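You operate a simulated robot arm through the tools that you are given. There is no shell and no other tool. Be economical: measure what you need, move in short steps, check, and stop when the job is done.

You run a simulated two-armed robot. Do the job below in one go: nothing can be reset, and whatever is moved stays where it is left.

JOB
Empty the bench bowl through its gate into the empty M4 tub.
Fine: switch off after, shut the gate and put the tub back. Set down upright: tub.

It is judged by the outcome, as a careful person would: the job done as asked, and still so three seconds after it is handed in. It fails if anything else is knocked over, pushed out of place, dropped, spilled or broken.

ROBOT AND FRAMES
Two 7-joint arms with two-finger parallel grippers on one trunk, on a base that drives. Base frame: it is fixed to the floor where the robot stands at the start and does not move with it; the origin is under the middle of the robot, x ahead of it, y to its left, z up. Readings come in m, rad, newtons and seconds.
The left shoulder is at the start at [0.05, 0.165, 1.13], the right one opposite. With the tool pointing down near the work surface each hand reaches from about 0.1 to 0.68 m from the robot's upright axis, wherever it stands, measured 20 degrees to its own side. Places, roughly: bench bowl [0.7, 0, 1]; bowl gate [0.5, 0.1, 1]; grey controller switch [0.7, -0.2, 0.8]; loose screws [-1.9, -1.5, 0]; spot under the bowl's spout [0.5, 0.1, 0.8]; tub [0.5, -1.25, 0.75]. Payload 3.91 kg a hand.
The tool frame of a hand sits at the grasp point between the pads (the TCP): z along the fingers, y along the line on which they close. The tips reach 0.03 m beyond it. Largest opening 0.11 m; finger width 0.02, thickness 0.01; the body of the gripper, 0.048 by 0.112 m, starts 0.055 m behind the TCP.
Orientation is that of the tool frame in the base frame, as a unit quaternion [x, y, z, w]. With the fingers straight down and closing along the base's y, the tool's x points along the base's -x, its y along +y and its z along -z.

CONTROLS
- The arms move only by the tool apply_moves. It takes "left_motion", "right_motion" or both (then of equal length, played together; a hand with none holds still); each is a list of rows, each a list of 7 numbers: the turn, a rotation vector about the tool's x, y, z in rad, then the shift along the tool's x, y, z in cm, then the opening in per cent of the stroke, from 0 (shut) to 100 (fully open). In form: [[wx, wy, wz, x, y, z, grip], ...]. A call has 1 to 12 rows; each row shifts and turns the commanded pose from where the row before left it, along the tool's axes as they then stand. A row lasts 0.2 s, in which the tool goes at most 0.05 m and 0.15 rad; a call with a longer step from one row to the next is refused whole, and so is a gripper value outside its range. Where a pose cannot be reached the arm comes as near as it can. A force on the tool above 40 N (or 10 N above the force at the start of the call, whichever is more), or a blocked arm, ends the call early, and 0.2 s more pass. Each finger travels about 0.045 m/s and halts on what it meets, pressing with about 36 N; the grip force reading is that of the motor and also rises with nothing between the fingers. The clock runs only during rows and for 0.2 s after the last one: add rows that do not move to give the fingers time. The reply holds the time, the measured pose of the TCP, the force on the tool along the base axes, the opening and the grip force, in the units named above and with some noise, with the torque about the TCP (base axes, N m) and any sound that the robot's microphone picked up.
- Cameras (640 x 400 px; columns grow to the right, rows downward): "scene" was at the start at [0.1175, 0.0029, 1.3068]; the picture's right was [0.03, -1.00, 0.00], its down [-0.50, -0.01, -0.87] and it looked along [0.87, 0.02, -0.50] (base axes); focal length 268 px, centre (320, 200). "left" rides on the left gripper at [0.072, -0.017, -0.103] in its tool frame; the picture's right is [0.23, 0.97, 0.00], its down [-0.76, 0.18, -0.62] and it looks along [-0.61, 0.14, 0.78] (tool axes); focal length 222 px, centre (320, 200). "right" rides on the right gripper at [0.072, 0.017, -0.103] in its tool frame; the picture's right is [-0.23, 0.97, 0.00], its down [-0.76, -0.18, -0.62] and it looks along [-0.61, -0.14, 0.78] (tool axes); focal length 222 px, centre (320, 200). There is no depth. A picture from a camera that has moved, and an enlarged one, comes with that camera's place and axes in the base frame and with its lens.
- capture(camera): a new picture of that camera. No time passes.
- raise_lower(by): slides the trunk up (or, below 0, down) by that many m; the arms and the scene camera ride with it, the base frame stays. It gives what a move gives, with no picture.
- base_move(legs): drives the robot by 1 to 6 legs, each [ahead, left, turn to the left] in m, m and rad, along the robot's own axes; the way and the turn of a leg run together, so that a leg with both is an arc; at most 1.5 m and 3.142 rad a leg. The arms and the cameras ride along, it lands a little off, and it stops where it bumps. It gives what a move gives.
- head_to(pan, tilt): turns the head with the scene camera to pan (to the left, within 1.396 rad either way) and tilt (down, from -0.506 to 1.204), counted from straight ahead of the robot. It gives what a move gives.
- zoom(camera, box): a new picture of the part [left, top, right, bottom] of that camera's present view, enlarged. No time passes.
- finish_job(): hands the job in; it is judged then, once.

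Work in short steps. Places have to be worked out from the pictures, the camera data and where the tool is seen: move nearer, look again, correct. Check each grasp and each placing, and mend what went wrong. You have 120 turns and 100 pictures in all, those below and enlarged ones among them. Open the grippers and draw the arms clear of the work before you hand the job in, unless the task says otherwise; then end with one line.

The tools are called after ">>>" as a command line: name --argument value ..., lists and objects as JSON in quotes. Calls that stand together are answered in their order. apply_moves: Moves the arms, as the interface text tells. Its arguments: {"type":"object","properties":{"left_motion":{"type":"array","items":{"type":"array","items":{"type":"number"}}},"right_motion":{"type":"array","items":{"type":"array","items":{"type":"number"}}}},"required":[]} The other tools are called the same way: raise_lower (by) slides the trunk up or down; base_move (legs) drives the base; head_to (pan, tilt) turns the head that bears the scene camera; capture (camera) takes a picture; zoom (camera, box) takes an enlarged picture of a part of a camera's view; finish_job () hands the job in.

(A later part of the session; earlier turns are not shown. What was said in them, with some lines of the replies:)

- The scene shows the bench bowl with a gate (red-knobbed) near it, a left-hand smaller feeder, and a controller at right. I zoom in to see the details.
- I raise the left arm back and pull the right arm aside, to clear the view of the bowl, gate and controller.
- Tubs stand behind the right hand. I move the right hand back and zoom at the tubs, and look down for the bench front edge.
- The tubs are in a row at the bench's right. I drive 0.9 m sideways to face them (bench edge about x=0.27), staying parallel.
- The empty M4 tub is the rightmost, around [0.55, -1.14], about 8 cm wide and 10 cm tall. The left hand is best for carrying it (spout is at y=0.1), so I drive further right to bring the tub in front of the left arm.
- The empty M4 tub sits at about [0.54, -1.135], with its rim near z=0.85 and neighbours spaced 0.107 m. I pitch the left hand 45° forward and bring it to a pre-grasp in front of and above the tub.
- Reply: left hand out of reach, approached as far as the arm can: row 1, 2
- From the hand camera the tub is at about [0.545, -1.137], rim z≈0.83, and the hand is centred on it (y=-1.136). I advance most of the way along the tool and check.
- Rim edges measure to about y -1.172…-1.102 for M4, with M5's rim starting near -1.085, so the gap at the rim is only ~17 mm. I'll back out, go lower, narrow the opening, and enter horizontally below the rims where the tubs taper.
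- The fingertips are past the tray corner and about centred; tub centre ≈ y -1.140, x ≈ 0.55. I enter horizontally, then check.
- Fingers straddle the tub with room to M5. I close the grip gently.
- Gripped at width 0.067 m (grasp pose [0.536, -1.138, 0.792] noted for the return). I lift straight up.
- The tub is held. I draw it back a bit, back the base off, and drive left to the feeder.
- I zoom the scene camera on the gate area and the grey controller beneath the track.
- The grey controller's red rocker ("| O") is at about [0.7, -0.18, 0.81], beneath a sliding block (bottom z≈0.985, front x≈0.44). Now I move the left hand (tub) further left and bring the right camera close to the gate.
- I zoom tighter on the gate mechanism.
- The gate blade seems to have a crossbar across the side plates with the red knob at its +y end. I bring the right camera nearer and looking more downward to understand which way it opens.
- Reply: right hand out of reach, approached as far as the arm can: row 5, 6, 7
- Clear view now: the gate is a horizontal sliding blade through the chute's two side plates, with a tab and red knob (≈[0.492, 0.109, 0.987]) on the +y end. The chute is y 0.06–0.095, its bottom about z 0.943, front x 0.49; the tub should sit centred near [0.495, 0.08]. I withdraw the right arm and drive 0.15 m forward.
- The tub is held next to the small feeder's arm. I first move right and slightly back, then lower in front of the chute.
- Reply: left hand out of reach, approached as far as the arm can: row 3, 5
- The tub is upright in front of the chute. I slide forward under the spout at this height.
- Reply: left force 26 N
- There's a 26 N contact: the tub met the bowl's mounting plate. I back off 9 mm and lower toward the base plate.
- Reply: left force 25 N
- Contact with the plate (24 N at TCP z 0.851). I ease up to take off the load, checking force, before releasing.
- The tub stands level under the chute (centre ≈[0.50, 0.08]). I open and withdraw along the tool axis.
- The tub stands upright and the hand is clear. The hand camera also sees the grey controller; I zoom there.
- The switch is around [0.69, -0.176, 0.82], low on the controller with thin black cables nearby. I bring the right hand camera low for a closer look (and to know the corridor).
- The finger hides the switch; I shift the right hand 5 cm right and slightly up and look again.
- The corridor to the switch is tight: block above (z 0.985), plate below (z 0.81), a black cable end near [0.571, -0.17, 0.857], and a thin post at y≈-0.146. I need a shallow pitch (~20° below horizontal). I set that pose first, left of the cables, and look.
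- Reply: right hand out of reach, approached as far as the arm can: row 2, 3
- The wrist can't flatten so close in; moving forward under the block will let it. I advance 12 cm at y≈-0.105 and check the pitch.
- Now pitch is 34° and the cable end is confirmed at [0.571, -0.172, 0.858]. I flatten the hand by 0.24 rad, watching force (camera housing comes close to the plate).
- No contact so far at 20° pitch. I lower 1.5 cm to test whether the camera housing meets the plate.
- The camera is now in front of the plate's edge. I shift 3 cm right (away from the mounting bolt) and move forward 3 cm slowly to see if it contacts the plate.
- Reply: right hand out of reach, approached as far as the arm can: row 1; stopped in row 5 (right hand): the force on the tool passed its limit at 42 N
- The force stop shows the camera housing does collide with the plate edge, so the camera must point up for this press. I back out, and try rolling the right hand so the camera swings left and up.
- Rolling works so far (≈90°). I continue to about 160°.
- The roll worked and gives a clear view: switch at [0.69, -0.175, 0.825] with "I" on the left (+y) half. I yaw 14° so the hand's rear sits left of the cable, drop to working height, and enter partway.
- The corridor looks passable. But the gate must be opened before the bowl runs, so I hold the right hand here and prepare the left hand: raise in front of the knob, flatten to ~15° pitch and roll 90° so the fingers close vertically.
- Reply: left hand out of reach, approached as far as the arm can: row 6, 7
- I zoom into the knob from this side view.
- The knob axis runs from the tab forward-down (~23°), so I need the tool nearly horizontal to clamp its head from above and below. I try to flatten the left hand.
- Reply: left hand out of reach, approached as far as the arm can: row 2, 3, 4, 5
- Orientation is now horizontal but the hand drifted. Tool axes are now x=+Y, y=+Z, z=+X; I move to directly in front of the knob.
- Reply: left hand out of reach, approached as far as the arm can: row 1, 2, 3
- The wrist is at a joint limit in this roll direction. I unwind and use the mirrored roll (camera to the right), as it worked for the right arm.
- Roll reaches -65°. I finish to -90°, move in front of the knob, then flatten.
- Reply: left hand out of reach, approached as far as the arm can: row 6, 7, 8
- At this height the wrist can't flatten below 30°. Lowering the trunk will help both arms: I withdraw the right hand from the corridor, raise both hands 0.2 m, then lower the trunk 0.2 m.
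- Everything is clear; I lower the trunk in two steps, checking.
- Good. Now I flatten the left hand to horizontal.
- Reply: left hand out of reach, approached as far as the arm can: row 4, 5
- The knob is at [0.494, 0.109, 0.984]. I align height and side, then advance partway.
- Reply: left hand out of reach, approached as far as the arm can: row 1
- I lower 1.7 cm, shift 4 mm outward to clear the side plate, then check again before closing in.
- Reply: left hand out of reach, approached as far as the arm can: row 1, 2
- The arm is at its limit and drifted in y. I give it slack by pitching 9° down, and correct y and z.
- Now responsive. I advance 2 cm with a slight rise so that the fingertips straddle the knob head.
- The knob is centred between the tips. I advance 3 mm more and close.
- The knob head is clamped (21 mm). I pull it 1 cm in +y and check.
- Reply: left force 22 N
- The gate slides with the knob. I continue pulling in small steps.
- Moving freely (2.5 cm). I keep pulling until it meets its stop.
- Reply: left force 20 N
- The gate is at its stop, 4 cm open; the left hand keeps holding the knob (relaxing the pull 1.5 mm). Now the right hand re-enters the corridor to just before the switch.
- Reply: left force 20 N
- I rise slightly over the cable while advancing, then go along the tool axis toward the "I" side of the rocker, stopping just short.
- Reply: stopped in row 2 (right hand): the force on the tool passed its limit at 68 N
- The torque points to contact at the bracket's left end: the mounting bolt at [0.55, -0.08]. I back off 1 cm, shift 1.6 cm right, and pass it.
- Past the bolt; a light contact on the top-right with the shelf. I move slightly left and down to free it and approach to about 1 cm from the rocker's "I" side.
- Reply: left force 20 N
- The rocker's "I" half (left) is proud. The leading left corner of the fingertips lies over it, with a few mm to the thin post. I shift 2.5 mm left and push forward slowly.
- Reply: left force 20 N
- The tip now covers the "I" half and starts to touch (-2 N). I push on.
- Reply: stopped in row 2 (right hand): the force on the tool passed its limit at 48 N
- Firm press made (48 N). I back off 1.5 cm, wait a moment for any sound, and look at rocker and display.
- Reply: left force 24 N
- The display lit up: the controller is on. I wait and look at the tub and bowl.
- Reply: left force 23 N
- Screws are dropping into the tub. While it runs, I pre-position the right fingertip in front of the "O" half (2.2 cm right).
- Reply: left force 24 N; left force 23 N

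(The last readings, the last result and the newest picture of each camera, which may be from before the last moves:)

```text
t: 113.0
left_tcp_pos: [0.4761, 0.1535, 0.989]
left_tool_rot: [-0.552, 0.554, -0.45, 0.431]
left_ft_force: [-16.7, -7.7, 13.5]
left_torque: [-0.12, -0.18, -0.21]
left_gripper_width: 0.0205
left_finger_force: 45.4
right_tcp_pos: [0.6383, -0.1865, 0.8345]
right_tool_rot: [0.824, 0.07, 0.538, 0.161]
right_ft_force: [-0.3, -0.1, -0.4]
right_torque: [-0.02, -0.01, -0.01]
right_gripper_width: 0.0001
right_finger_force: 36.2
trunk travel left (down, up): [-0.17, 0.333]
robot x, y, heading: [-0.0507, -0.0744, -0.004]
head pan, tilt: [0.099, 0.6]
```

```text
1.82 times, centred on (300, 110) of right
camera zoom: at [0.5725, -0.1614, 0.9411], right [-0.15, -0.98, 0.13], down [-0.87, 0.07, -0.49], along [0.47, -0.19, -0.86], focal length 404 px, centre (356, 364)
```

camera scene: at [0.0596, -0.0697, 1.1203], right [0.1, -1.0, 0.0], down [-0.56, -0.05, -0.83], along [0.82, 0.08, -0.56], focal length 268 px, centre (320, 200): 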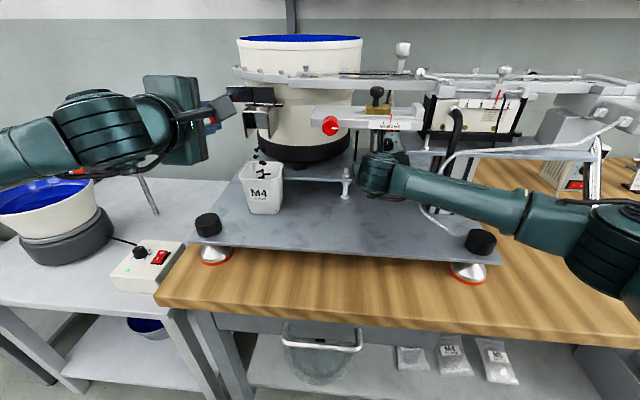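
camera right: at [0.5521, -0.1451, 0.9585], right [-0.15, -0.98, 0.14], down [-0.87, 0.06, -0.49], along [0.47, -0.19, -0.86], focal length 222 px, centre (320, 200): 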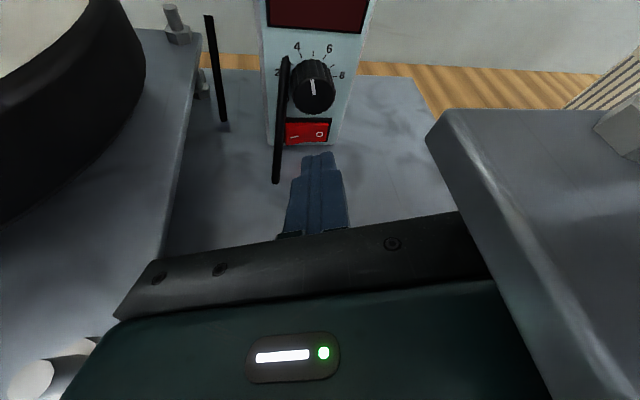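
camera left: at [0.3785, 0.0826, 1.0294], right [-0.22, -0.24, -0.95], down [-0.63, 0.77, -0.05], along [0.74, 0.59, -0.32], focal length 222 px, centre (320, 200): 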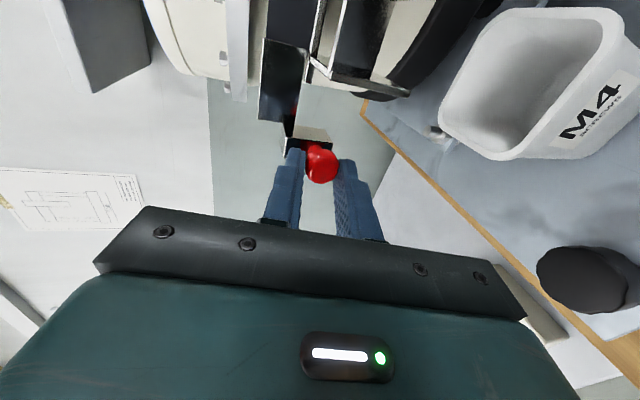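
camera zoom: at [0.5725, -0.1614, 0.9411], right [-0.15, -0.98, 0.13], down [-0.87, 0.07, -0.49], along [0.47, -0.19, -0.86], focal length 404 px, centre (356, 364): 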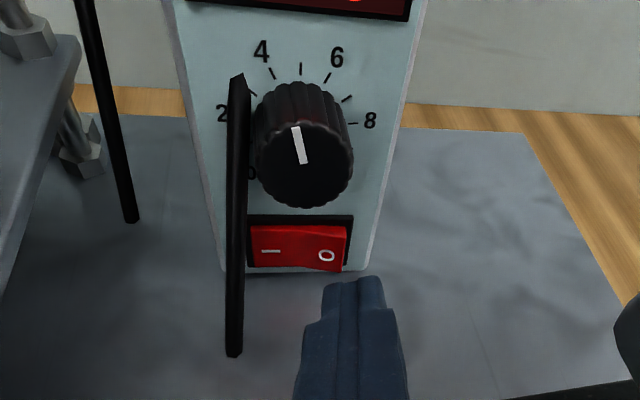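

Falling steadily into the tub; the fingertip is now in front of "O". I let it run.

>>> apply_moves --right_motion '[[0, 0, 0, 0, 0, 0, 0], [0, 0, 0, 0, 0, 0, 0], [0, 0, 0, 0, 0, 0, 0], [0, 0, 0, 0, 0, 0, 0], [0, 0, 0, 0, 0, 0, 0], [0, 0, 0, 0, 0, 0, 0], [0, 0, 0, 0, 0, 0, 0], [0, 0, 0, 0, 0, 0, 0], [0, 0, 0, 0, 0, 0, 0], [0, 0, 0, 0, 0, 0, 0], [0, 0, 0, 0, 0, 0, 0], [0, 0, 0, 0, 0, 0, 0]]'

>>> apply_moves --right_motion '[[0, 0, 0, 0, 0, 0, 0], [0, 0, 0, 0, 0, 0, 0], [0, 0, 0, 0, 0, 0, 0], [0, 0, 0, 0, 0, 0, 0], [0, 0, 0, 0, 0, 0, 0], [0, 0, 0, 0, 0, 0, 0], [0, 0, 0, 0, 0, 0, 0], [0, 0, 0, 0, 0, 0, 0], [0, 0, 0, 0, 0, 0, 0], [0, 0, 0, 0, 0, 0, 0], [0, 0, 0, 0, 0, 0, 0], [0, 0, 0, 0, 0, 0, 0]]'

>>> apply_moves --right_motion '[[0, 0, 0, 0, 0, 0, 0], [0, 0, 0, 0, 0, 0, 0], [0, 0, 0, 0, 0, 0, 0], [0, 0, 0, 0, 0, 0, 0], [0, 0, 0, 0, 0, 0, 0], [0, 0, 0, 0, 0, 0, 0], [0, 0, 0, 0, 0, 0, 0], [0, 0, 0, 0, 0, 0, 0], [0, 0, 0, 0, 0, 0, 0], [0, 0, 0, 0, 0, 0, 0], [0, 0, 0, 0, 0, 0, 0], [0, 0, 0, 0, 0, 0, 0]]'

>>> zoom --camera "scene" --box '[220, 80, 320, 220]'

```text
t: 115.6
left_tcp_pos: [0.4765, 0.1525, 0.9878]
left_tool_rot: [-0.553, 0.554, -0.45, 0.431]
left_ft_force: [-14.9, -7.3, 13.9]
left_torque: [-0.14, -0.17, -0.22]
left_gripper_width: 0.0209
left_finger_force: 44.8
right_tcp_pos: [0.6384, -0.1864, 0.8347]
right_tool_rot: [0.825, 0.069, 0.538, 0.161]
right_ft_force: [-0.3, -0.9, -0.5]
right_torque: [-0.02, -0.04, 0.0]
right_gripper_width: 0.0
right_finger_force: 35.5
trunk travel left (down, up): [-0.17, 0.333]
robot x, y, heading: [-0.0509, -0.079, -0.002]
head pan, tilt: [0.099, 0.6]
```

```text
t: 118.2
left_tcp_pos: [0.4765, 0.1517, 0.988]
left_tool_rot: [-0.552, 0.554, -0.449, 0.432]
left_ft_force: [-15.0, -7.6, 15.0]
left_torque: [-0.09, -0.23, -0.21]
left_gripper_width: 0.0206
left_finger_force: 45.2
right_tcp_pos: [0.6377, -0.1862, 0.8355]
right_tool_rot: [0.824, 0.069, 0.538, 0.161]
right_ft_force: [-0.3, -0.3, 0.2]
right_torque: [-0.01, -0.01, 0.03]
right_gripper_width: 0.0003
right_finger_force: 36.0
trunk travel left (down, up): [-0.17, 0.333]
robot x, y, heading: [-0.0538, -0.0791, -0.002]
head pan, tilt: [0.099, 0.6]
```

```text
t: 120.8
left_tcp_pos: [0.4777, 0.1522, 0.9886]
left_tool_rot: [-0.553, 0.553, -0.45, 0.431]
left_ft_force: [-12.0, -5.9, 15.1]
left_torque: [-0.15, -0.24, -0.19]
left_gripper_width: 0.0208
left_finger_force: 45.0
right_tcp_pos: [0.6386, -0.1861, 0.8358]
right_tool_rot: [0.824, 0.069, 0.538, 0.161]
right_ft_force: [0.4, -0.1, -0.6]
right_torque: [0.02, -0.02, -0.01]
right_gripper_width: 0.0
right_finger_force: 35.9
trunk travel left (down, up): [-0.17, 0.333]
robot x, y, heading: [-0.0525, -0.0749, -0.004]
head pan, tilt: [0.099, 0.6]
```

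```text
2.86 times, centred on (270, 150) of scene
camera zoom: at [0.0601, -0.0697, 1.1202], right [0.1, -1.0, 0.0], down [-0.56, -0.05, -0.83], along [0.82, 0.08, -0.56], focal length 765 px, centre (463, 343)
```

zoom: 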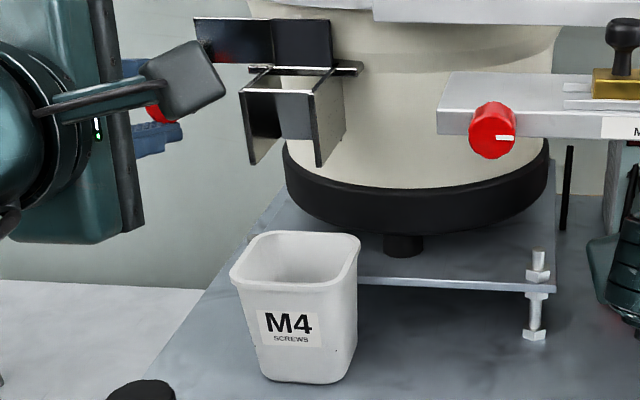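

No more screws are falling in this view. I run longer to be sure and check again.

>>> apply_moves --right_motion '[[0, 0, 0, 0, 0, 0, 0], [0, 0, 0, 0, 0, 0, 0], [0, 0, 0, 0, 0, 0, 0], [0, 0, 0, 0, 0, 0, 0], [0, 0, 0, 0, 0, 0, 0], [0, 0, 0, 0, 0, 0, 0], [0, 0, 0, 0, 0, 0, 0], [0, 0, 0, 0, 0, 0, 0], [0, 0, 0, 0, 0, 0, 0], [0, 0, 0, 0, 0, 0, 0], [0, 0, 0, 0, 0, 0, 0], [0, 0, 0, 0, 0, 0, 0]]'

>>> apply_moves --right_motion '[[0, 0, 0, 0, 0, 0, 0], [0, 0, 0, 0, 0, 0, 0], [0, 0, 0, 0, 0, 0, 0], [0, 0, 0, 0, 0, 0, 0], [0, 0, 0, 0, 0, 0, 0], [0, 0, 0, 0, 0, 0, 0], [0, 0, 0, 0, 0, 0, 0], [0, 0, 0, 0, 0, 0, 0], [0, 0, 0, 0, 0, 0, 0], [0, 0, 0, 0, 0, 0, 0], [0, 0, 0, 0, 0, 0, 0], [0, 0, 0, 0, 0, 0, 0]]'

>>> apply_moves --right_motion '[[0, 0, 0, 0, 0, 0, 0], [0, 0, 0, 0, 0, 0, 0], [0, 0, 0, 0, 0, 0, 0], [0, 0, 0, 0, 0, 0, 0], [0, 0, 0, 0, 0, 0, 0], [0, 0, 0, 0, 0, 0, 0], [0, 0, 0, 0, 0, 0, 0], [0, 0, 0, 0, 0, 0, 0], [0, 0, 0, 0, 0, 0, 0], [0, 0, 0, 0, 0, 0, 0], [0, 0, 0, 0, 0, 0, 0], [0, 0, 0, 0, 0, 0, 0]]'

>>> capture --camera "left"

```text
t: 123.4
left_tcp_pos: [0.4776, 0.1526, 0.9899]
left_tool_rot: [-0.553, 0.554, -0.45, 0.431]
left_ft_force: [-9.6, -6.6, 14.9]
left_torque: [-0.11, -0.23, -0.14]
left_gripper_width: 0.021
left_finger_force: 45.1
right_tcp_pos: [0.638, -0.1858, 0.8343]
right_tool_rot: [0.824, 0.069, 0.538, 0.162]
right_ft_force: [-0.5, 0.1, 0.3]
right_torque: [0.02, -0.01, -0.01]
right_gripper_width: 0.0001
right_finger_force: 36.5
trunk travel left (down, up): [-0.17, 0.333]
robot x, y, heading: [-0.0527, -0.0785, -0.005]
head pan, tilt: [0.099, 0.6]
```

```text
t: 126.0
left_tcp_pos: [0.4772, 0.1521, 0.9877]
left_tool_rot: [-0.553, 0.554, -0.45, 0.431]
left_ft_force: [-9.8, -6.0, 14.3]
left_torque: [-0.12, -0.24, -0.16]
left_gripper_width: 0.0209
left_finger_force: 44.5
right_tcp_pos: [0.6383, -0.1865, 0.8338]
right_tool_rot: [0.825, 0.07, 0.538, 0.161]
right_ft_force: [0.3, -1.2, -0.8]
right_torque: [-0.01, 0.0, 0.02]
right_gripper_width: 0.0
right_finger_force: 36.1
trunk travel left (down, up): [-0.17, 0.333]
robot x, y, heading: [-0.0496, -0.0766, 0.001]
head pan, tilt: [0.099, 0.6]
```

```text
t: 128.6
left_tcp_pos: [0.4777, 0.1516, 0.9889]
left_tool_rot: [-0.553, 0.554, -0.449, 0.431]
left_ft_force: [-9.0, -5.6, 15.2]
left_torque: [-0.1, -0.23, -0.16]
left_gripper_width: 0.0207
left_finger_force: 45.5
right_tcp_pos: [0.6382, -0.188, 0.8344]
right_tool_rot: [0.824, 0.07, 0.538, 0.16]
right_ft_force: [-0.1, -0.1, -0.4]
right_torque: [0.0, 0.0, 0.02]
right_gripper_width: 0.0001
right_finger_force: 35.5
trunk travel left (down, up): [-0.17, 0.333]
robot x, y, heading: [-0.0517, -0.0783, -0.003]
head pan, tilt: [0.099, 0.6]
```

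```text
11 pictures are left
camera left: at [0.3799, 0.083, 1.0293], right [-0.22, -0.24, -0.94], down [-0.63, 0.77, -0.05], along [0.74, 0.59, -0.32], focal length 222 px, centre (320, 200)
```

left: 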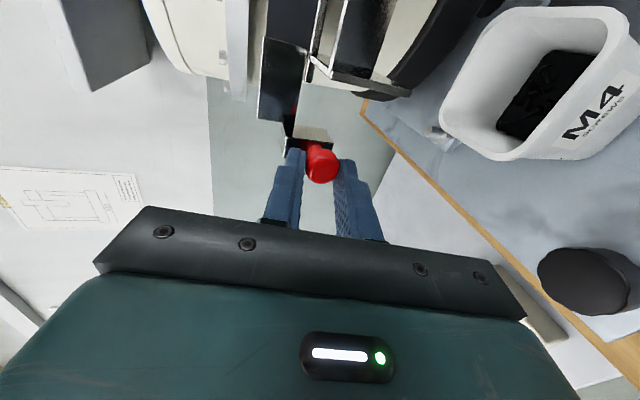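

The flow has stopped for some 8+ s and the tub holds the screws. Now I press the "O" side.

>>> apply_moves --right_motion '[[0, 0, 0, 0.14, -0.06, 0.27, 0], [0, 0, 0, 0.14, -0.06, 0.27, 0], [0, 0, 0, 0.14, -0.06, 0.27, 0], [0, 0, 0, 0.13, -0.03, 0.27, 0], [0, 0, 0, 0.13, -0.03, 0.27, 0], [0, 0, 0, 0.13, -0.03, 0.27, 0], [0, 0, 0, 0.13, -0.03, 0.27, 0], [0, 0, 0, 0.13, -0.03, 0.27, 0], [0, 0, 0, 0.13, -0.03, 0.27, 0]]'

>>> apply_moves --right_motion '[[0, 0, 0, -0.6, 0.1, -1.4, 0], [0, 0, 0, 0, 0, 0, 0]]'

>>> zoom --camera "right" --box '[200, 0, 400, 220]'

```text
t: 130.5
left_tcp_pos: [0.476, 0.1529, 0.9873]
left_tool_rot: [-0.552, 0.554, -0.45, 0.431]
left_ft_force: [-7.1, -1.4, 2.4]
left_torque: [0.16, -0.04, 0.71]
left_gripper_width: 0.0211
left_finger_force: 45.0
right_tcp_pos: [0.6579, -0.1821, 0.8338]
right_tool_rot: [0.825, 0.071, 0.537, 0.163]
right_ft_force: [-20.4, -4.1, 5.4]
right_torque: [0.03, -0.08, -0.02]
right_gripper_width: 0.0
right_finger_force: 36.8
trunk travel left (down, up): [-0.17, 0.333]
robot x, y, heading: [-0.0543, -0.0746, -0.01]
head pan, tilt: [0.099, 0.6]
stopped in row 9 (right hand): the force on the tool passed its limit at 47 N (the readings are from after the stop); the commanded pose is now the measured one
```

```text
t: 131.1
left_tcp_pos: [0.4775, 0.1539, 0.9878]
left_tool_rot: [-0.552, 0.554, -0.45, 0.431]
left_ft_force: [-25.5, -1.5, 5.1]
left_torque: [0.0, 0.03, -0.2]
left_gripper_width: 0.0207
left_finger_force: 45.2
right_tcp_pos: [0.6418, -0.1806, 0.8336]
right_tool_rot: [0.825, 0.072, 0.537, 0.162]
right_ft_force: [0.1, 0.3, -0.3]
right_torque: [-0.01, 0.01, -0.01]
right_gripper_width: 0.0
right_finger_force: 36.3
trunk travel left (down, up): [-0.17, 0.333]
robot x, y, heading: [-0.0522, -0.0774, -0.007]
head pan, tilt: [0.099, 0.6]
```

```text
1.82 times, centred on (300, 110) of right
camera zoom: at [0.5776, -0.155, 0.94], right [-0.15, -0.98, 0.14], down [-0.87, 0.06, -0.49], along [0.47, -0.19, -0.86], focal length 404 px, centre (356, 364)
```

zoom: 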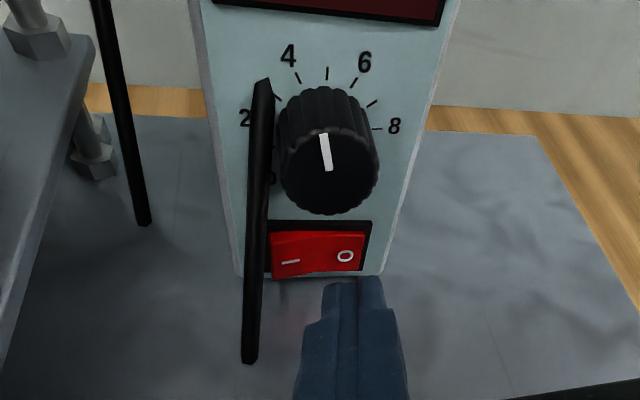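

The rocker is back on "O" and the display dark. I withdraw the right hand along the way it came.

>>> apply_moves --right_motion '[[0, 0, 0, 0.05, 0.24, -2.65, 0], [0, 0, 0, -0.53, -0.3, -2.2, 0], [0, 0, 0, -0.53, -0.3, -2.2, 0], [0, 0, 0, -0.79, -0.89, -2.2, 0], [0, 0, 0, -0.79, -0.89, -2.2, 0], [0, 0, 0, -0.79, -0.89, -2.2, 0], [0, 0, 0, -0.62, -0.39, -2.96, 0], [0, 0, 0, -0.62, -0.39, -2.96, 0], [0, 0, 0, -0.62, -0.39, -2.96, 0], [0, 0, 0, -0.62, -0.39, -2.96, 0]]'

```text
t: 133.3
left_tcp_pos: [0.4767, 0.1523, 0.9887]
left_tool_rot: [-0.552, 0.554, -0.45, 0.431]
left_ft_force: [-25.4, -2.2, 10.6]
left_torque: [-0.14, -0.09, -0.36]
left_gripper_width: 0.0209
left_finger_force: 45.7
right_tcp_pos: [0.3916, -0.1053, 0.8614]
right_tool_rot: [0.825, 0.071, 0.536, 0.162]
right_ft_force: [0.5, -0.3, 0.5]
right_torque: [0.0, -0.01, -0.03]
right_gripper_width: 0.0
right_finger_force: 35.8
trunk travel left (down, up): [-0.17, 0.333]
robot x, y, heading: [-0.0538, -0.0784, -0.006]
head pan, tilt: [0.099, 0.6]
```

Right hand is out. Now I push the gate shut: knob back by 4 cm in -y (closed reading was y≈0.112).

>>> apply_moves --left_motion '[[0, 0, 0, 0.5, 0, -0.15, 10], [0, 0, 0, 0.6, 0, 0, 10], [0, 0, 0, 0.6, 0, 0, 10], [0, 0, 0, 0.6, 0, 0, 10], [0, 0, 0, 0.6, 0, 0, 10], [0, 0, 0, 0.6, 0, 0, 10], [0, 0, 0, 0.6, 0, 0, 10], [0, 0, 0, 0.2, 0, 0, 10], [0, 0, 0, 0, 0, 0, 10]]'

>>> zoom --camera "left" --box '[210, 0, 640, 220]'

```text
t: 135.3
left_tcp_pos: [0.4793, 0.1127, 0.9883]
left_tool_rot: [0.555, -0.553, 0.447, -0.431]
left_ft_force: [-15.9, 10.3, 7.3]
left_torque: [-0.09, -0.11, -0.6]
left_gripper_width: 0.021
left_finger_force: 44.6
right_tcp_pos: [0.3932, -0.1039, 0.8626]
right_tool_rot: [0.825, 0.073, 0.536, 0.163]
right_ft_force: [0.3, -0.2, 0.7]
right_torque: [-0.05, -0.01, -0.01]
right_gripper_width: 0.0
right_finger_force: 35.6
trunk travel left (down, up): [-0.17, 0.333]
robot x, y, heading: [-0.0498, -0.078, -0.005]
head pan, tilt: [0.099, 0.6]
```

```text
1.49 times, centred on (425, 110) of left
camera zoom: at [0.3808, 0.0424, 1.0299], right [-0.22, -0.24, -0.94], down [-0.64, 0.77, -0.05], along [0.74, 0.59, -0.33], focal length 331 px, centre (164, 334)
```

zoom: 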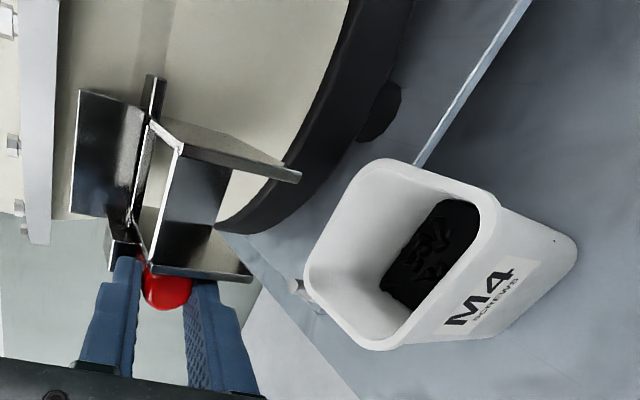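

The gate is fully shut (stop felt, blade protruding on the far side again), and the screws are in the tub. I release the knob, back away, and raise the trunk again.

>>> apply_moves --left_motion '[[0, 0, 0, 0, 0, -0.1, 30], [0, 0, 0, 0, 0, 0, 45], [0, 0, 0, 0, 0, 0, 45], [0, 0, 0, 0, -0.3, -2, 45], [0, 0, 0, 0, -0.6, -3, 45], [0, 0, 0, 0, -0.6, -3, 45]]'

>>> raise_lower --by 0.18

>>> zoom --camera "scene" --box '[220, 90, 400, 290]'

```text
t: 136.7
left_tcp_pos: [0.4019, 0.1124, 1.021]
left_tool_rot: [0.555, -0.554, 0.448, -0.43]
left_ft_force: [0.1, -0.4, -0.7]
left_torque: [0.01, 0.02, -0.01]
left_gripper_width: 0.0495
left_finger_force: 0.0
right_tcp_pos: [0.3935, -0.1044, 0.8603]
right_tool_rot: [0.826, 0.073, 0.535, 0.161]
right_ft_force: [0.5, 0.9, -0.1]
right_torque: [-0.02, 0.01, 0.0]
right_gripper_width: 0.0
right_finger_force: 35.9
trunk travel left (down, up): [-0.17, 0.333]
robot x, y, heading: [-0.0542, -0.0823, -0.003]
head pan, tilt: [0.099, 0.6]
```

```text
t: 138.7
left_tcp_pos: [0.4016, 0.111, 1.2023]
left_tool_rot: [-0.554, 0.554, -0.449, 0.43]
left_ft_force: [0.8, 0.2, -0.7]
left_torque: [0.0, 0.0, 0.01]
left_gripper_width: 0.0495
left_finger_force: 0.0
right_tcp_pos: [0.3945, -0.1043, 1.041]
right_tool_rot: [0.826, 0.073, 0.535, 0.163]
right_ft_force: [0.6, 0.6, -0.1]
right_torque: [-0.02, 0.01, 0.0]
right_gripper_width: 0.0
right_finger_force: 36.6
trunk travel left (down, up): [-0.35, 0.153]
robot x, y, heading: [-0.0548, -0.0756, -0.002]
head pan, tilt: [0.099, 0.6]
```

```text
2.00 times, centred on (310, 190) of scene
camera zoom: at [0.0619, -0.069, 1.2998], right [0.09, -1.0, 0.0], down [-0.56, -0.05, -0.82], along [0.82, 0.08, -0.57], focal length 536 px, centre (340, 220)
```

zoom: 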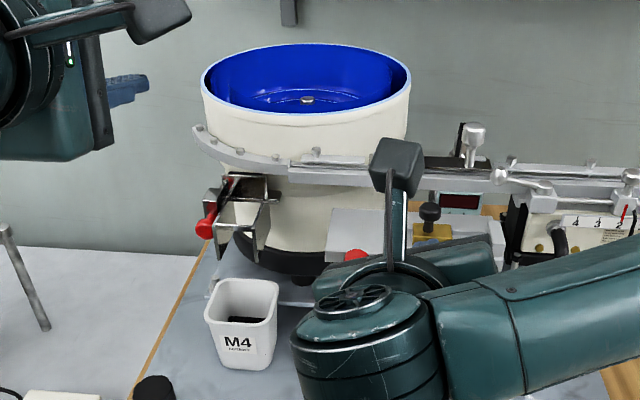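

The bowl interior is now empty, the gate shut and the display dark. I unroll both hands to the normal orientation.

>>> apply_moves --left_motion '[[0, 0, 0.143, 0, 0, 0, 60], [0, 0, 0.143, 0, 0, 0, 80], [0, 0, 0.143, 0, 0, 0, 80], [0, 0, 0.143, 0, 0, 0, 80], [0, 0, 0.143, 0, 0, 0, 80], [0, 0, 0.143, 0, 0, 0, 80], [0, 0, 0.143, 0, 0, 0, 80], [0, 0, 0.143, 0, 0, 0, 80], [0, 0, 0.143, 0, 0, 0, 80], [0, 0, 0.143, 0, 0, 0, 80], [0, 0, 0.143, 0, 0, 0, 80]]' --right_motion '[[0, 0, -0.145, 0, 0, -3, 0], [0, 0, -0.145, 0, 0, -3, 0], [0, 0, -0.145, 0, 0, 0, 0], [0, 0, -0.145, 0, 0, 0, 0], [0, 0, -0.145, 0, 0, 0, 0], [0, 0, -0.145, 0, 0, 0, 0], [0, 0, -0.145, 0, 0, 0, 0], [0, 0, -0.145, 0, 0, 0, 0], [0, 0, -0.145, 0, 0, 0, 0], [0, 0, -0.145, 0, 0, 0, 0], [0, 0, -0.145, 0, 0, 0, 0]]'

>>> apply_moves --left_motion '[[0, 0.14, 0, 0, 0, 0, 80], [0, 0.14, 0, 0, 0, 0, 80], [0, 0.14, 0, 0, 0, 0, 80], [0, 0.145, 0, 0, 0, 0, 80], [0, 0, 0, 0, 0, 0, 80], [0, 0, 0, 0, 0, 0, 80], [0, 0, 0, 0, 0, 0, 80], [0, 0, 0, 0, 0, 0, 80]]' --right_motion '[[0, 0, -0.145, 0, 0, 0, 0], [0, 0, -0.145, 0, 0, 0, 0], [0, 0, -0.145, 0, 0, 0, 0], [0, 0, -0.145, 0, 0, 0, 0], [0, 0, -0.145, 0, 0, 0, 0], [0, 0, -0.145, 0, 0, 0, 0], [0, 0, -0.145, 0, 0, 0, 0], [0, 0, -0.145, 0, 0, 0, 0]]'

```text
t: 141.1
left_tcp_pos: [0.4011, 0.1119, 1.2015]
left_tool_rot: [0.001, 0.784, -0.012, 0.621]
left_ft_force: [0.2, 0.4, -0.6]
left_torque: [-0.01, 0.0, 0.0]
left_gripper_width: 0.0881
left_finger_force: 0.0
right_tcp_pos: [0.3395, -0.092, 1.0631]
right_tool_rot: [0.524, 0.643, 0.258, 0.496]
right_ft_force: [0.2, -0.6, -0.4]
right_torque: [0.0, 0.0, -0.02]
right_gripper_width: 0.0
right_finger_force: 35.7
trunk travel left (down, up): [-0.35, 0.153]
robot x, y, heading: [-0.0518, -0.0789, -0.008]
head pan, tilt: [0.099, 0.6]
```

```text
t: 142.9
left_tcp_pos: [0.4012, 0.111, 1.2016]
left_tool_rot: [0.003, 0.926, -0.012, 0.377]
left_ft_force: [-0.1, 0.6, 0.5]
left_torque: [0.0, 0.01, 0.01]
left_gripper_width: 0.0879
left_finger_force: 0.1
right_tcp_pos: [0.3412, -0.0929, 1.0626]
right_tool_rot: [0.085, 0.824, -0.056, 0.557]
right_ft_force: [0.0, 0.2, -0.3]
right_torque: [0.02, 0.0, -0.02]
right_gripper_width: 0.0002
right_finger_force: 36.0
trunk travel left (down, up): [-0.35, 0.153]
robot x, y, heading: [-0.0531, -0.0747, -0.007]
head pan, tilt: [0.099, 0.6]
```

Both hands are unrolled. I bring the left hand to its earlier pre-grasp pose before the tub and swing the right hand away to the right.

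>>> apply_moves --left_motion '[[0, 0, 0, 4.0, -0.5, 2.55, 80], [0, 0, 0, 4.0, -0.5, 2.55, 80], [0, 0, 0, 4.0, -0.5, 2.55, 80], [0, 0, 0, 4.0, -0.5, 2.55, 80], [0, 0, 0, 4.0, -0.5, 2.55, 80], [0, 0, 0, 4.0, -0.5, 2.55, 80]]' --right_motion '[[0, 0, 0, 0, -4, -1, 0], [0, 0, 0, 0, -4, -1, 0], [0, 0, 0, 0, -4, -1, 0], [0, 0, 0, 0, -4, -1, 0], [0, 0, 0, 0, -4, -1, 0], [0, 0, 0, 0, 0, 0, 0]]'

>>> capture --camera "left"

```text
t: 144.3
left_tcp_pos: [0.3358, 0.0765, 0.9233]
left_tool_rot: [0.004, 0.926, -0.013, 0.378]
left_ft_force: [-0.2, -0.1, -0.1]
left_torque: [0.03, -0.03, 0.01]
left_gripper_width: 0.088
left_finger_force: 0.1
right_tcp_pos: [0.3328, -0.1918, 1.0946]
right_tool_rot: [0.088, 0.824, -0.058, 0.557]
right_ft_force: [0.6, -0.6, 0.9]
right_torque: [0.0, -0.01, 0.02]
right_gripper_width: 0.0001
right_finger_force: 35.6
right hand out of reach, approached as far as the arm can: row 2, 3, 4, 5
trunk travel left (down, up): [-0.35, 0.153]
robot x, y, heading: [-0.0502, -0.0807, -0.008]
head pan, tilt: [0.099, 0.6]
```

```text
7 pictures are left
camera left: at [0.2126, 0.0634, 0.9471], right [-0.15, 0.97, -0.18], down [0.11, 0.2, 0.97], along [0.98, 0.12, -0.14], focal length 222 px, centre (320, 200)
```

left: 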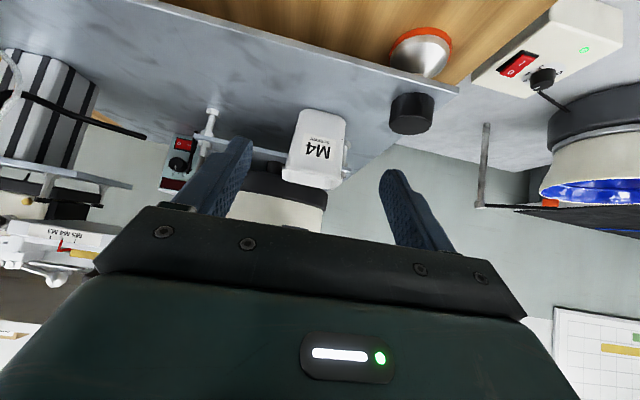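

The view matches my earlier release pose. I retrace the path in: down along the tool axis, then horizontally to [0.4675, 0.083, 0.852], and close.

>>> apply_moves --left_motion '[[0, 0, 0, 0, 0.85, 0, 80], [0, 0, 0, 0, 0, 4, 80], [0, 0, 0, 0, 0, 4, 80], [0, 0, 0, 0, 0, 2, 80], [0, 0, 0, -1.47, 0, 1.45, 80], [0, 0, 0, -1.47, 0, 1.45, 80], [0, 0, 0, -1.47, 0, 1.45, 80]]'

>>> zoom --camera "left" --box '[180, 40, 460, 220]'

```text
t: 145.9
left_tcp_pos: [0.472, 0.0798, 0.8522]
left_tool_rot: [0.005, 0.925, -0.013, 0.379]
left_ft_force: [-0.1, -0.2, -0.1]
left_torque: [0.0, -0.02, 0.0]
left_gripper_width: 0.088
left_finger_force: 0.1
left hand out of reach, approached as far as the arm can: row 1
right_tcp_pos: [0.3326, -0.1921, 1.0956]
right_tool_rot: [0.087, 0.825, -0.057, 0.556]
right_ft_force: [0.1, -0.7, -0.4]
right_torque: [0.01, 0.02, -0.02]
right_gripper_width: 0.0001
right_finger_force: 35.6
trunk travel left (down, up): [-0.35, 0.153]
robot x, y, heading: [-0.0552, -0.0775, -0.005]
head pan, tilt: [0.099, 0.6]
```

```text
2.22 times, centred on (320, 130) of left
camera zoom: at [0.3496, 0.0659, 0.8749], right [-0.15, 0.97, -0.18], down [0.11, 0.2, 0.97], along [0.98, 0.12, -0.14], focal length 494 px, centre (320, 356)
```

zoom: 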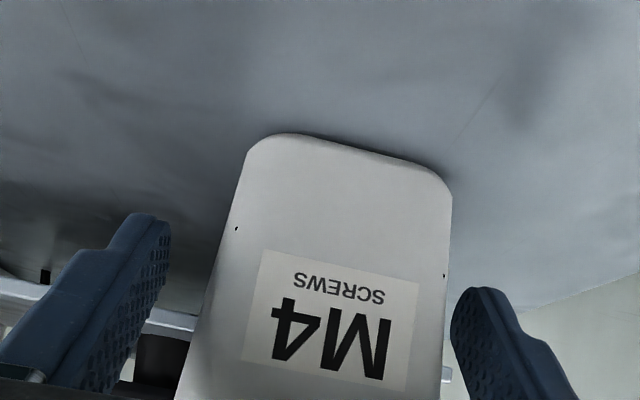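

The tub sits a few mm toward the left finger; I shift +4 mm in y and close.

>>> apply_moves --left_motion '[[0, 0, 0, 0.1, 0.4, -0.1, 80], [0, 0, 0, 0, 0, 0, 65], [0, 0, 0, 0, 0, 0, 50], [0, 0, 0, 0, 0, 0, 30], [0, 0, 0, 0, 0, 0, 30], [0, 0, 0, 0, 0, 0, 30], [0, 0, 0, 0, 0, 0, 30]]'

>>> apply_moves --left_motion '[[0, 0, 0, -0.35, 0, -0.35, 30], [0, 0, 0, -0.35, 0, -0.35, 30], [0, 0, 0, 0.5, 0, -0.5, 30], [0, 0, 0, 0, 0, 0, 30]]'

```text
t: 147.5
left_tcp_pos: [0.4709, 0.0845, 0.8514]
left_tool_rot: [0.004, 0.925, -0.012, 0.379]
left_ft_force: [-0.2, -0.7, 1.0]
left_torque: [-0.01, 0.0, -0.03]
left_gripper_width: 0.0672
left_finger_force: 36.0
right_tcp_pos: [0.3338, -0.1915, 1.0956]
right_tool_rot: [0.088, 0.824, -0.058, 0.556]
right_ft_force: [0.1, 0.2, 0.7]
right_torque: [0.02, -0.02, 0.0]
right_gripper_width: 0.0
right_finger_force: 36.5
trunk travel left (down, up): [-0.35, 0.153]
robot x, y, heading: [-0.0553, -0.0785, -0.002]
head pan, tilt: [0.099, 0.6]
```

```text
t: 148.5
left_tcp_pos: [0.4627, 0.0846, 0.8629]
left_tool_rot: [0.004, 0.925, -0.013, 0.379]
left_ft_force: [-0.2, 0.1, -2.6]
left_torque: [-0.01, 0.08, -0.02]
left_gripper_width: 0.0673
left_finger_force: 35.8
right_tcp_pos: [0.3337, -0.1914, 1.0948]
right_tool_rot: [0.087, 0.825, -0.057, 0.556]
right_ft_force: [-0.3, 0.0, -0.5]
right_torque: [-0.01, 0.02, -0.04]
right_gripper_width: 0.0
right_finger_force: 36.0
trunk travel left (down, up): [-0.35, 0.153]
robot x, y, heading: [-0.0518, -0.0754, -0.003]
head pan, tilt: [0.099, 0.6]
```

The tub is lifted (about 2.6 N of load). I draw it out horizontally from under the chute, then raise it gently.

>>> apply_moves --left_motion '[[0, 0, 0, 1.2, 0, -1.2, 30], [0, 0, 0, 1.7, 0, -1.7, 30], [0, 0, 0, 1.8, 0, -1.8, 30], [0, 0, 0, 1.8, 0, -1.8, 30], [0, 0, 0, 1.2, 0, -1.2, 30], [0, 0, 0, -1, 0, -1, 30], [0, 0, 0, -2, 0, -2, 30], [0, 0, 0, -2, 0, -2, 30], [0, 0, 0, -2, 0, -2, 30], [0, 0, 0, -2, 0, -2, 30], [0, 0, 0, -2, 0, -2, 30], [0, 0, 0, -1.5, 0, -1.5, 30]]'

>>> base_move --legs '[[-0.15, 0, 0.003], [0, -0.65, 0], [0, -0.585, 0]]'

```text
t: 151.1
left_tcp_pos: [0.3542, 0.0936, 1.0404]
left_tool_rot: [0.003, 0.926, -0.011, 0.377]
left_ft_force: [0.6, 0.4, -3.1]
left_torque: [-0.02, 0.07, 0.02]
left_gripper_width: 0.0671
left_finger_force: 35.4
right_tcp_pos: [0.334, -0.1921, 1.0955]
right_tool_rot: [0.088, 0.824, -0.058, 0.556]
right_ft_force: [0.2, 0.5, 0.6]
right_torque: [-0.04, 0.0, -0.01]
right_gripper_width: 0.0
right_finger_force: 35.9
trunk travel left (down, up): [-0.35, 0.153]
robot x, y, heading: [-0.0557, -0.0766, -0.005]
head pan, tilt: [0.099, 0.6]
```

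```text
t: 163.6
left_tcp_pos: [0.202, -1.1433, 1.0391]
left_tool_rot: [-0.008, 0.926, -0.008, 0.377]
left_ft_force: [-0.4, 1.0, -2.4]
left_torque: [0.01, 0.09, 0.01]
left_gripper_width: 0.0671
left_finger_force: 36.0
right_tcp_pos: [0.1886, -1.4277, 1.0941]
right_tool_rot: [0.077, 0.825, -0.05, 0.557]
right_ft_force: [-0.2, 1.1, 0.6]
right_torque: [0.0, 0.0, -0.02]
right_gripper_width: 0.0
right_finger_force: 36.0
trunk travel left (down, up): [-0.35, 0.153]
robot x, y, heading: [-0.2001, -1.3239, 0.016]
head pan, tilt: [0.099, 0.6]
```

I turn back the small heading error and drive forward 0.16 m, then check with the hand camera.

>>> base_move --legs '[[0.16, 0.01, -0.017]]'

>>> capture --camera "left"

```text
t: 165.0
left_tcp_pos: [0.3613, -1.1376, 1.0386]
left_tool_rot: [-0.001, 0.925, -0.01, 0.379]
left_ft_force: [0.4, -0.1, -3.4]
left_torque: [-0.01, 0.09, 0.03]
left_gripper_width: 0.0671
left_finger_force: 35.4
right_tcp_pos: [0.3433, -1.4232, 1.0951]
right_tool_rot: [0.083, 0.825, -0.054, 0.556]
right_ft_force: [0.4, 0.0, -0.4]
right_torque: [-0.01, 0.0, -0.02]
right_gripper_width: 0.0001
right_finger_force: 35.9
trunk travel left (down, up): [-0.35, 0.153]
robot x, y, heading: [-0.0451, -1.3145, 0.003]
head pan, tilt: [0.099, 0.6]
```

```text
5 pictures are left
camera left: at [0.2387, -1.1527, 1.0625], right [-0.16, 0.97, -0.18], down [0.11, 0.2, 0.97], along [0.98, 0.13, -0.14], focal length 222 px, centre (320, 200)
```

left: 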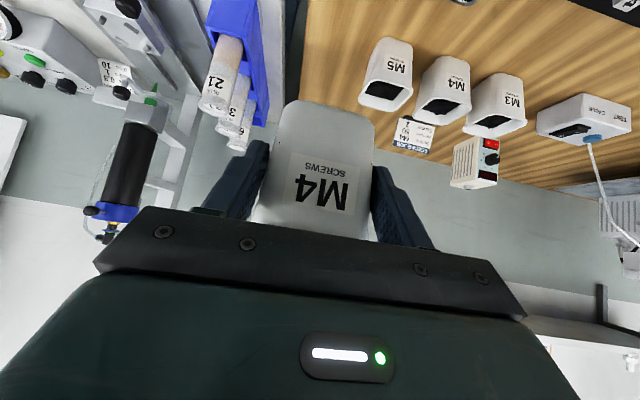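

Tub upright; M5 measures at its old place, so odometry agrees. I go forward above the empty spot, then down to about 4 cm above.

>>> apply_moves --left_motion '[[0, 0, 0, -2.55, 0, 2.5, 30], [0, 0, 0, -2.55, 0, 2.5, 30], [0, 0, 0, -2.55, 0, 2.5, 30], [0, 0, 0, -2.55, 0, 2.5, 30], [0, 0, 0, -2.52, -0.1, 2.5, 30], [0, 0, 0, 2.44, 0, 2.48, 30], [0, 0, 0, 2.44, 0, 2.48, 30], [0, 0, 0, 2.44, 0, 2.48, 30], [0, 0, 0, 2.44, 0, 2.48, 30], [0, 0, 0, 2.44, 0, 2.48, 30], [0, 0, 0, 2.2, 0, 2.2, 30]]'

>>> capture --camera "left"

```text
t: 167.4
left_tcp_pos: [0.5394, -1.1448, 0.8324]
left_tool_rot: [-0.001, 0.926, -0.01, 0.378]
left_ft_force: [-0.3, 0.0, -2.6]
left_torque: [-0.01, 0.09, 0.02]
left_gripper_width: 0.067
left_finger_force: 36.2
right_tcp_pos: [0.3437, -1.4232, 1.0957]
right_tool_rot: [0.084, 0.825, -0.055, 0.556]
right_ft_force: [0.4, -1.1, 0.0]
right_torque: [0.01, 0.04, -0.01]
right_gripper_width: 0.0
right_finger_force: 36.7
trunk travel left (down, up): [-0.35, 0.153]
robot x, y, heading: [-0.0456, -1.3186, 0.008]
head pan, tilt: [0.099, 0.6]
```

```text
4 pictures are left
camera left: at [0.4157, -1.1599, 0.8553], right [-0.16, 0.97, -0.18], down [0.11, 0.2, 0.97], along [0.98, 0.13, -0.14], focal length 222 px, centre (320, 200)
```

left: 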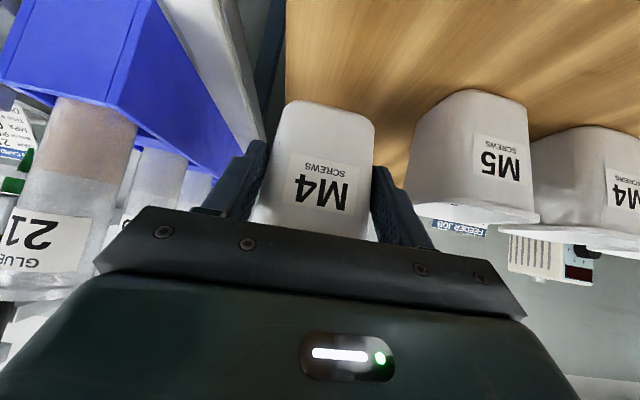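

I correct y by +6 mm and lower the rest slowly until contact.

>>> apply_moves --left_motion '[[0, 0, 0, 0, 0.55, 0, 30], [0, 0, 0, 0.9, 0, 0.9, 30], [0, 0, 0, 0.9, 0, 0.9, 30], [0, 0, 0, 0.6, 0, 0.6, 30], [0, 0, 0, 0.2, 0, 0.2, 30], [0, 0, 0, 0, 0, 0, 30]]'

```text
t: 168.8
left_tcp_pos: [0.5399, -1.1393, 0.7965]
left_tool_rot: [-0.001, 0.926, -0.01, 0.379]
left_ft_force: [-0.7, 0.1, -4.3]
left_torque: [-0.03, 0.1, 0.0]
left_gripper_width: 0.0668
left_finger_force: 36.4
right_tcp_pos: [0.3426, -1.4232, 1.0958]
right_tool_rot: [0.084, 0.825, -0.054, 0.557]
right_ft_force: [-0.2, 0.0, 0.5]
right_torque: [0.01, -0.03, 0.01]
right_gripper_width: 0.0002
right_finger_force: 35.6
trunk travel left (down, up): [-0.35, 0.153]
robot x, y, heading: [-0.0432, -1.3145, 0.002]
head pan, tilt: [0.099, 0.6]
```

>>> apply_moves --left_motion '[[0, 0, 0, 0.15, 0, 0.15, 30], [0, 0, 0, 0.15, 0, 0.15, 30], [0, 0, 0, 0.1, 0, 0.1, 30], [0, 0, 0, 0, 0, 0, 30]]'

```text
t: 169.8
left_tcp_pos: [0.5392, -1.1401, 0.7931]
left_tool_rot: [0.0, 0.925, -0.011, 0.379]
left_ft_force: [-0.8, 0.9, 2.4]
left_torque: [0.13, -0.22, 0.02]
left_gripper_width: 0.0671
left_finger_force: 35.7
right_tcp_pos: [0.3425, -1.4228, 1.0963]
right_tool_rot: [0.084, 0.825, -0.055, 0.556]
right_ft_force: [-0.9, 0.0, -0.6]
right_torque: [-0.01, -0.02, 0.02]
right_gripper_width: 0.0001
right_finger_force: 35.6
trunk travel left (down, up): [-0.35, 0.153]
robot x, y, heading: [-0.0467, -1.3151, 0.005]
head pan, tilt: [0.099, 0.6]
```

The tub is on the bench (load reversed). I open to the same width as at entry and back straight out, then rise.

>>> apply_moves --left_motion '[[0, 0, 0, 0, 0, 0, 68], [0, 0, 0, 0, 0, 0, 75], [0, 0, 0, 0, 0, 0, 75], [0, 0, 0, 1, 0, -1, 75], [0, 0, 0, 1.5, 0, -1.5, 75], [0, 0, 0, 1.5, 0, -1.5, 75], [0, 0, 0, 2, 0, -2, 75], [0, 0, 0, 0, 0, -3.5, 75], [0, 0, 0, -2, 0, -3.5, 75], [0, 0, 0, -2, 0, -3.5, 75], [0, 0, 0, -2, 0, -3, 75]]'

>>> capture --camera "left"

```text
t: 172.2
left_tcp_pos: [0.3989, -1.1342, 0.9299]
left_tool_rot: [-0.001, 0.926, -0.009, 0.378]
left_ft_force: [0.2, 0.0, 0.7]
left_torque: [0.01, 0.0, 0.0]
left_gripper_width: 0.0827
left_finger_force: 0.0
right_tcp_pos: [0.3424, -1.4231, 1.0961]
right_tool_rot: [0.083, 0.825, -0.054, 0.557]
right_ft_force: [-0.4, -1.1, -0.7]
right_torque: [-0.01, -0.02, 0.01]
right_gripper_width: 0.0001
right_finger_force: 36.1
trunk travel left (down, up): [-0.35, 0.153]
robot x, y, heading: [-0.046, -1.314, 0.005]
head pan, tilt: [0.099, 0.6]
```

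```text
3 pictures are left
camera left: at [0.2763, -1.1497, 0.9533], right [-0.16, 0.97, -0.18], down [0.11, 0.2, 0.97], along [0.98, 0.13, -0.14], focal length 222 px, centre (320, 200)
```

left: 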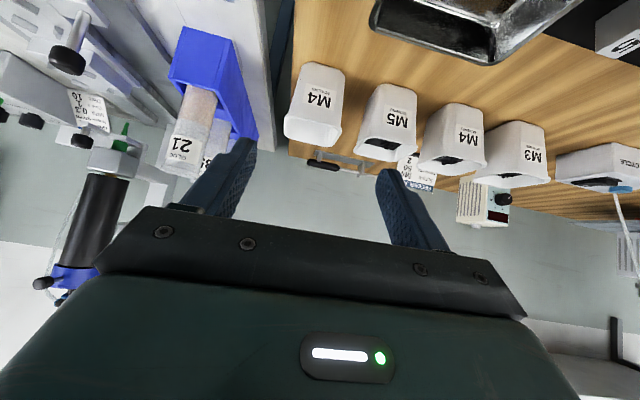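

The tub stands in its place in the row. I draw the left arm up and back and open both grippers, then take a last look.

>>> apply_moves --left_motion '[[0, 0, 0, -2.5, 0, -3, 90], [0, 0, 0, -2.5, 0, -3, 100], [0, 0, 0, -2.5, 0, -3, 100], [0, 0, 0, -2.5, 2, -2.5, 100], [0, 0, 0, 0, 3, 0, 100], [0, 0, 0, 0, 3, 0, 100]]' --right_motion '[[0, 0, 0, 0, 0, 0, 50], [0, 0, 0, 0, 0, 0, 100], [0, 0, 0, 0, 0, 0, 100], [0, 0, 0, 0, 0, 0, 100], [0, 0, 0, 0, 0, 0, 100], [0, 0, 0, 0, 0, 0, 100]]'

>>> head_to --pan 0.25 --tilt 0.6

>>> capture --camera "scene"

```text
t: 173.6
left_tcp_pos: [0.3924, -1.0516, 1.0808]
left_tool_rot: [0.0, 0.926, -0.011, 0.378]
left_ft_force: [-0.5, 0.4, 0.2]
left_torque: [-0.02, -0.05, -0.02]
left_gripper_width: 0.1102
left_finger_force: 0.1
right_tcp_pos: [0.3427, -1.4247, 1.096]
right_tool_rot: [0.084, 0.825, -0.055, 0.556]
right_ft_force: [-1.1, -0.7, 0.0]
right_torque: [-0.04, 0.02, -0.02]
right_gripper_width: 0.1101
right_finger_force: 0.1
trunk travel left (down, up): [-0.35, 0.153]
robot x, y, heading: [-0.0443, -1.3137, 0.006]
head pan, tilt: [0.099, 0.6]
```

```text
t: 174.3
left_tcp_pos: [0.3912, -1.051, 1.0808]
left_tool_rot: [-0.001, 0.926, -0.01, 0.378]
left_ft_force: [0.0, -0.1, -0.7]
left_torque: [0.0, -0.02, 0.0]
left_gripper_width: 0.1097
left_finger_force: 0.0
right_tcp_pos: [0.3421, -1.4238, 1.095]
right_tool_rot: [0.083, 0.825, -0.054, 0.556]
right_ft_force: [-0.1, 0.1, 0.3]
right_torque: [-0.03, 0.02, 0.01]
right_gripper_width: 0.1101
right_finger_force: 0.1
trunk travel left (down, up): [-0.35, 0.153]
robot x, y, heading: [-0.0432, -1.3125, 0.001]
head pan, tilt: [0.25, 0.6]
```

```text
2 pictures are left
camera scene: at [0.0674, -1.2903, 1.2999], right [0.25, -0.97, 0.0], down [-0.55, -0.14, -0.83], along [0.8, 0.21, -0.56], focal length 268 px, centre (320, 200)
```

scene: 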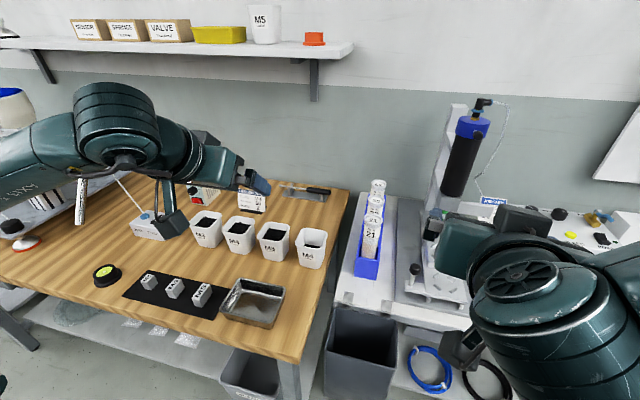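

The M4 tub is back upright at the end of the row with its screws, the switch is off, the gate is shut, and both hands are open and clear. I hand the job in.

>>> finish_job

```text
The job is handed in.
```

The bench bowl is emptied through its gate into the empty M4 tub; the controller is off, the gate shut, and the tub back upright in its place. On the way in to the switch I bumped the feeder's base plate and a mounting bolt (42 N and 68 N stops); nothing looked moved.
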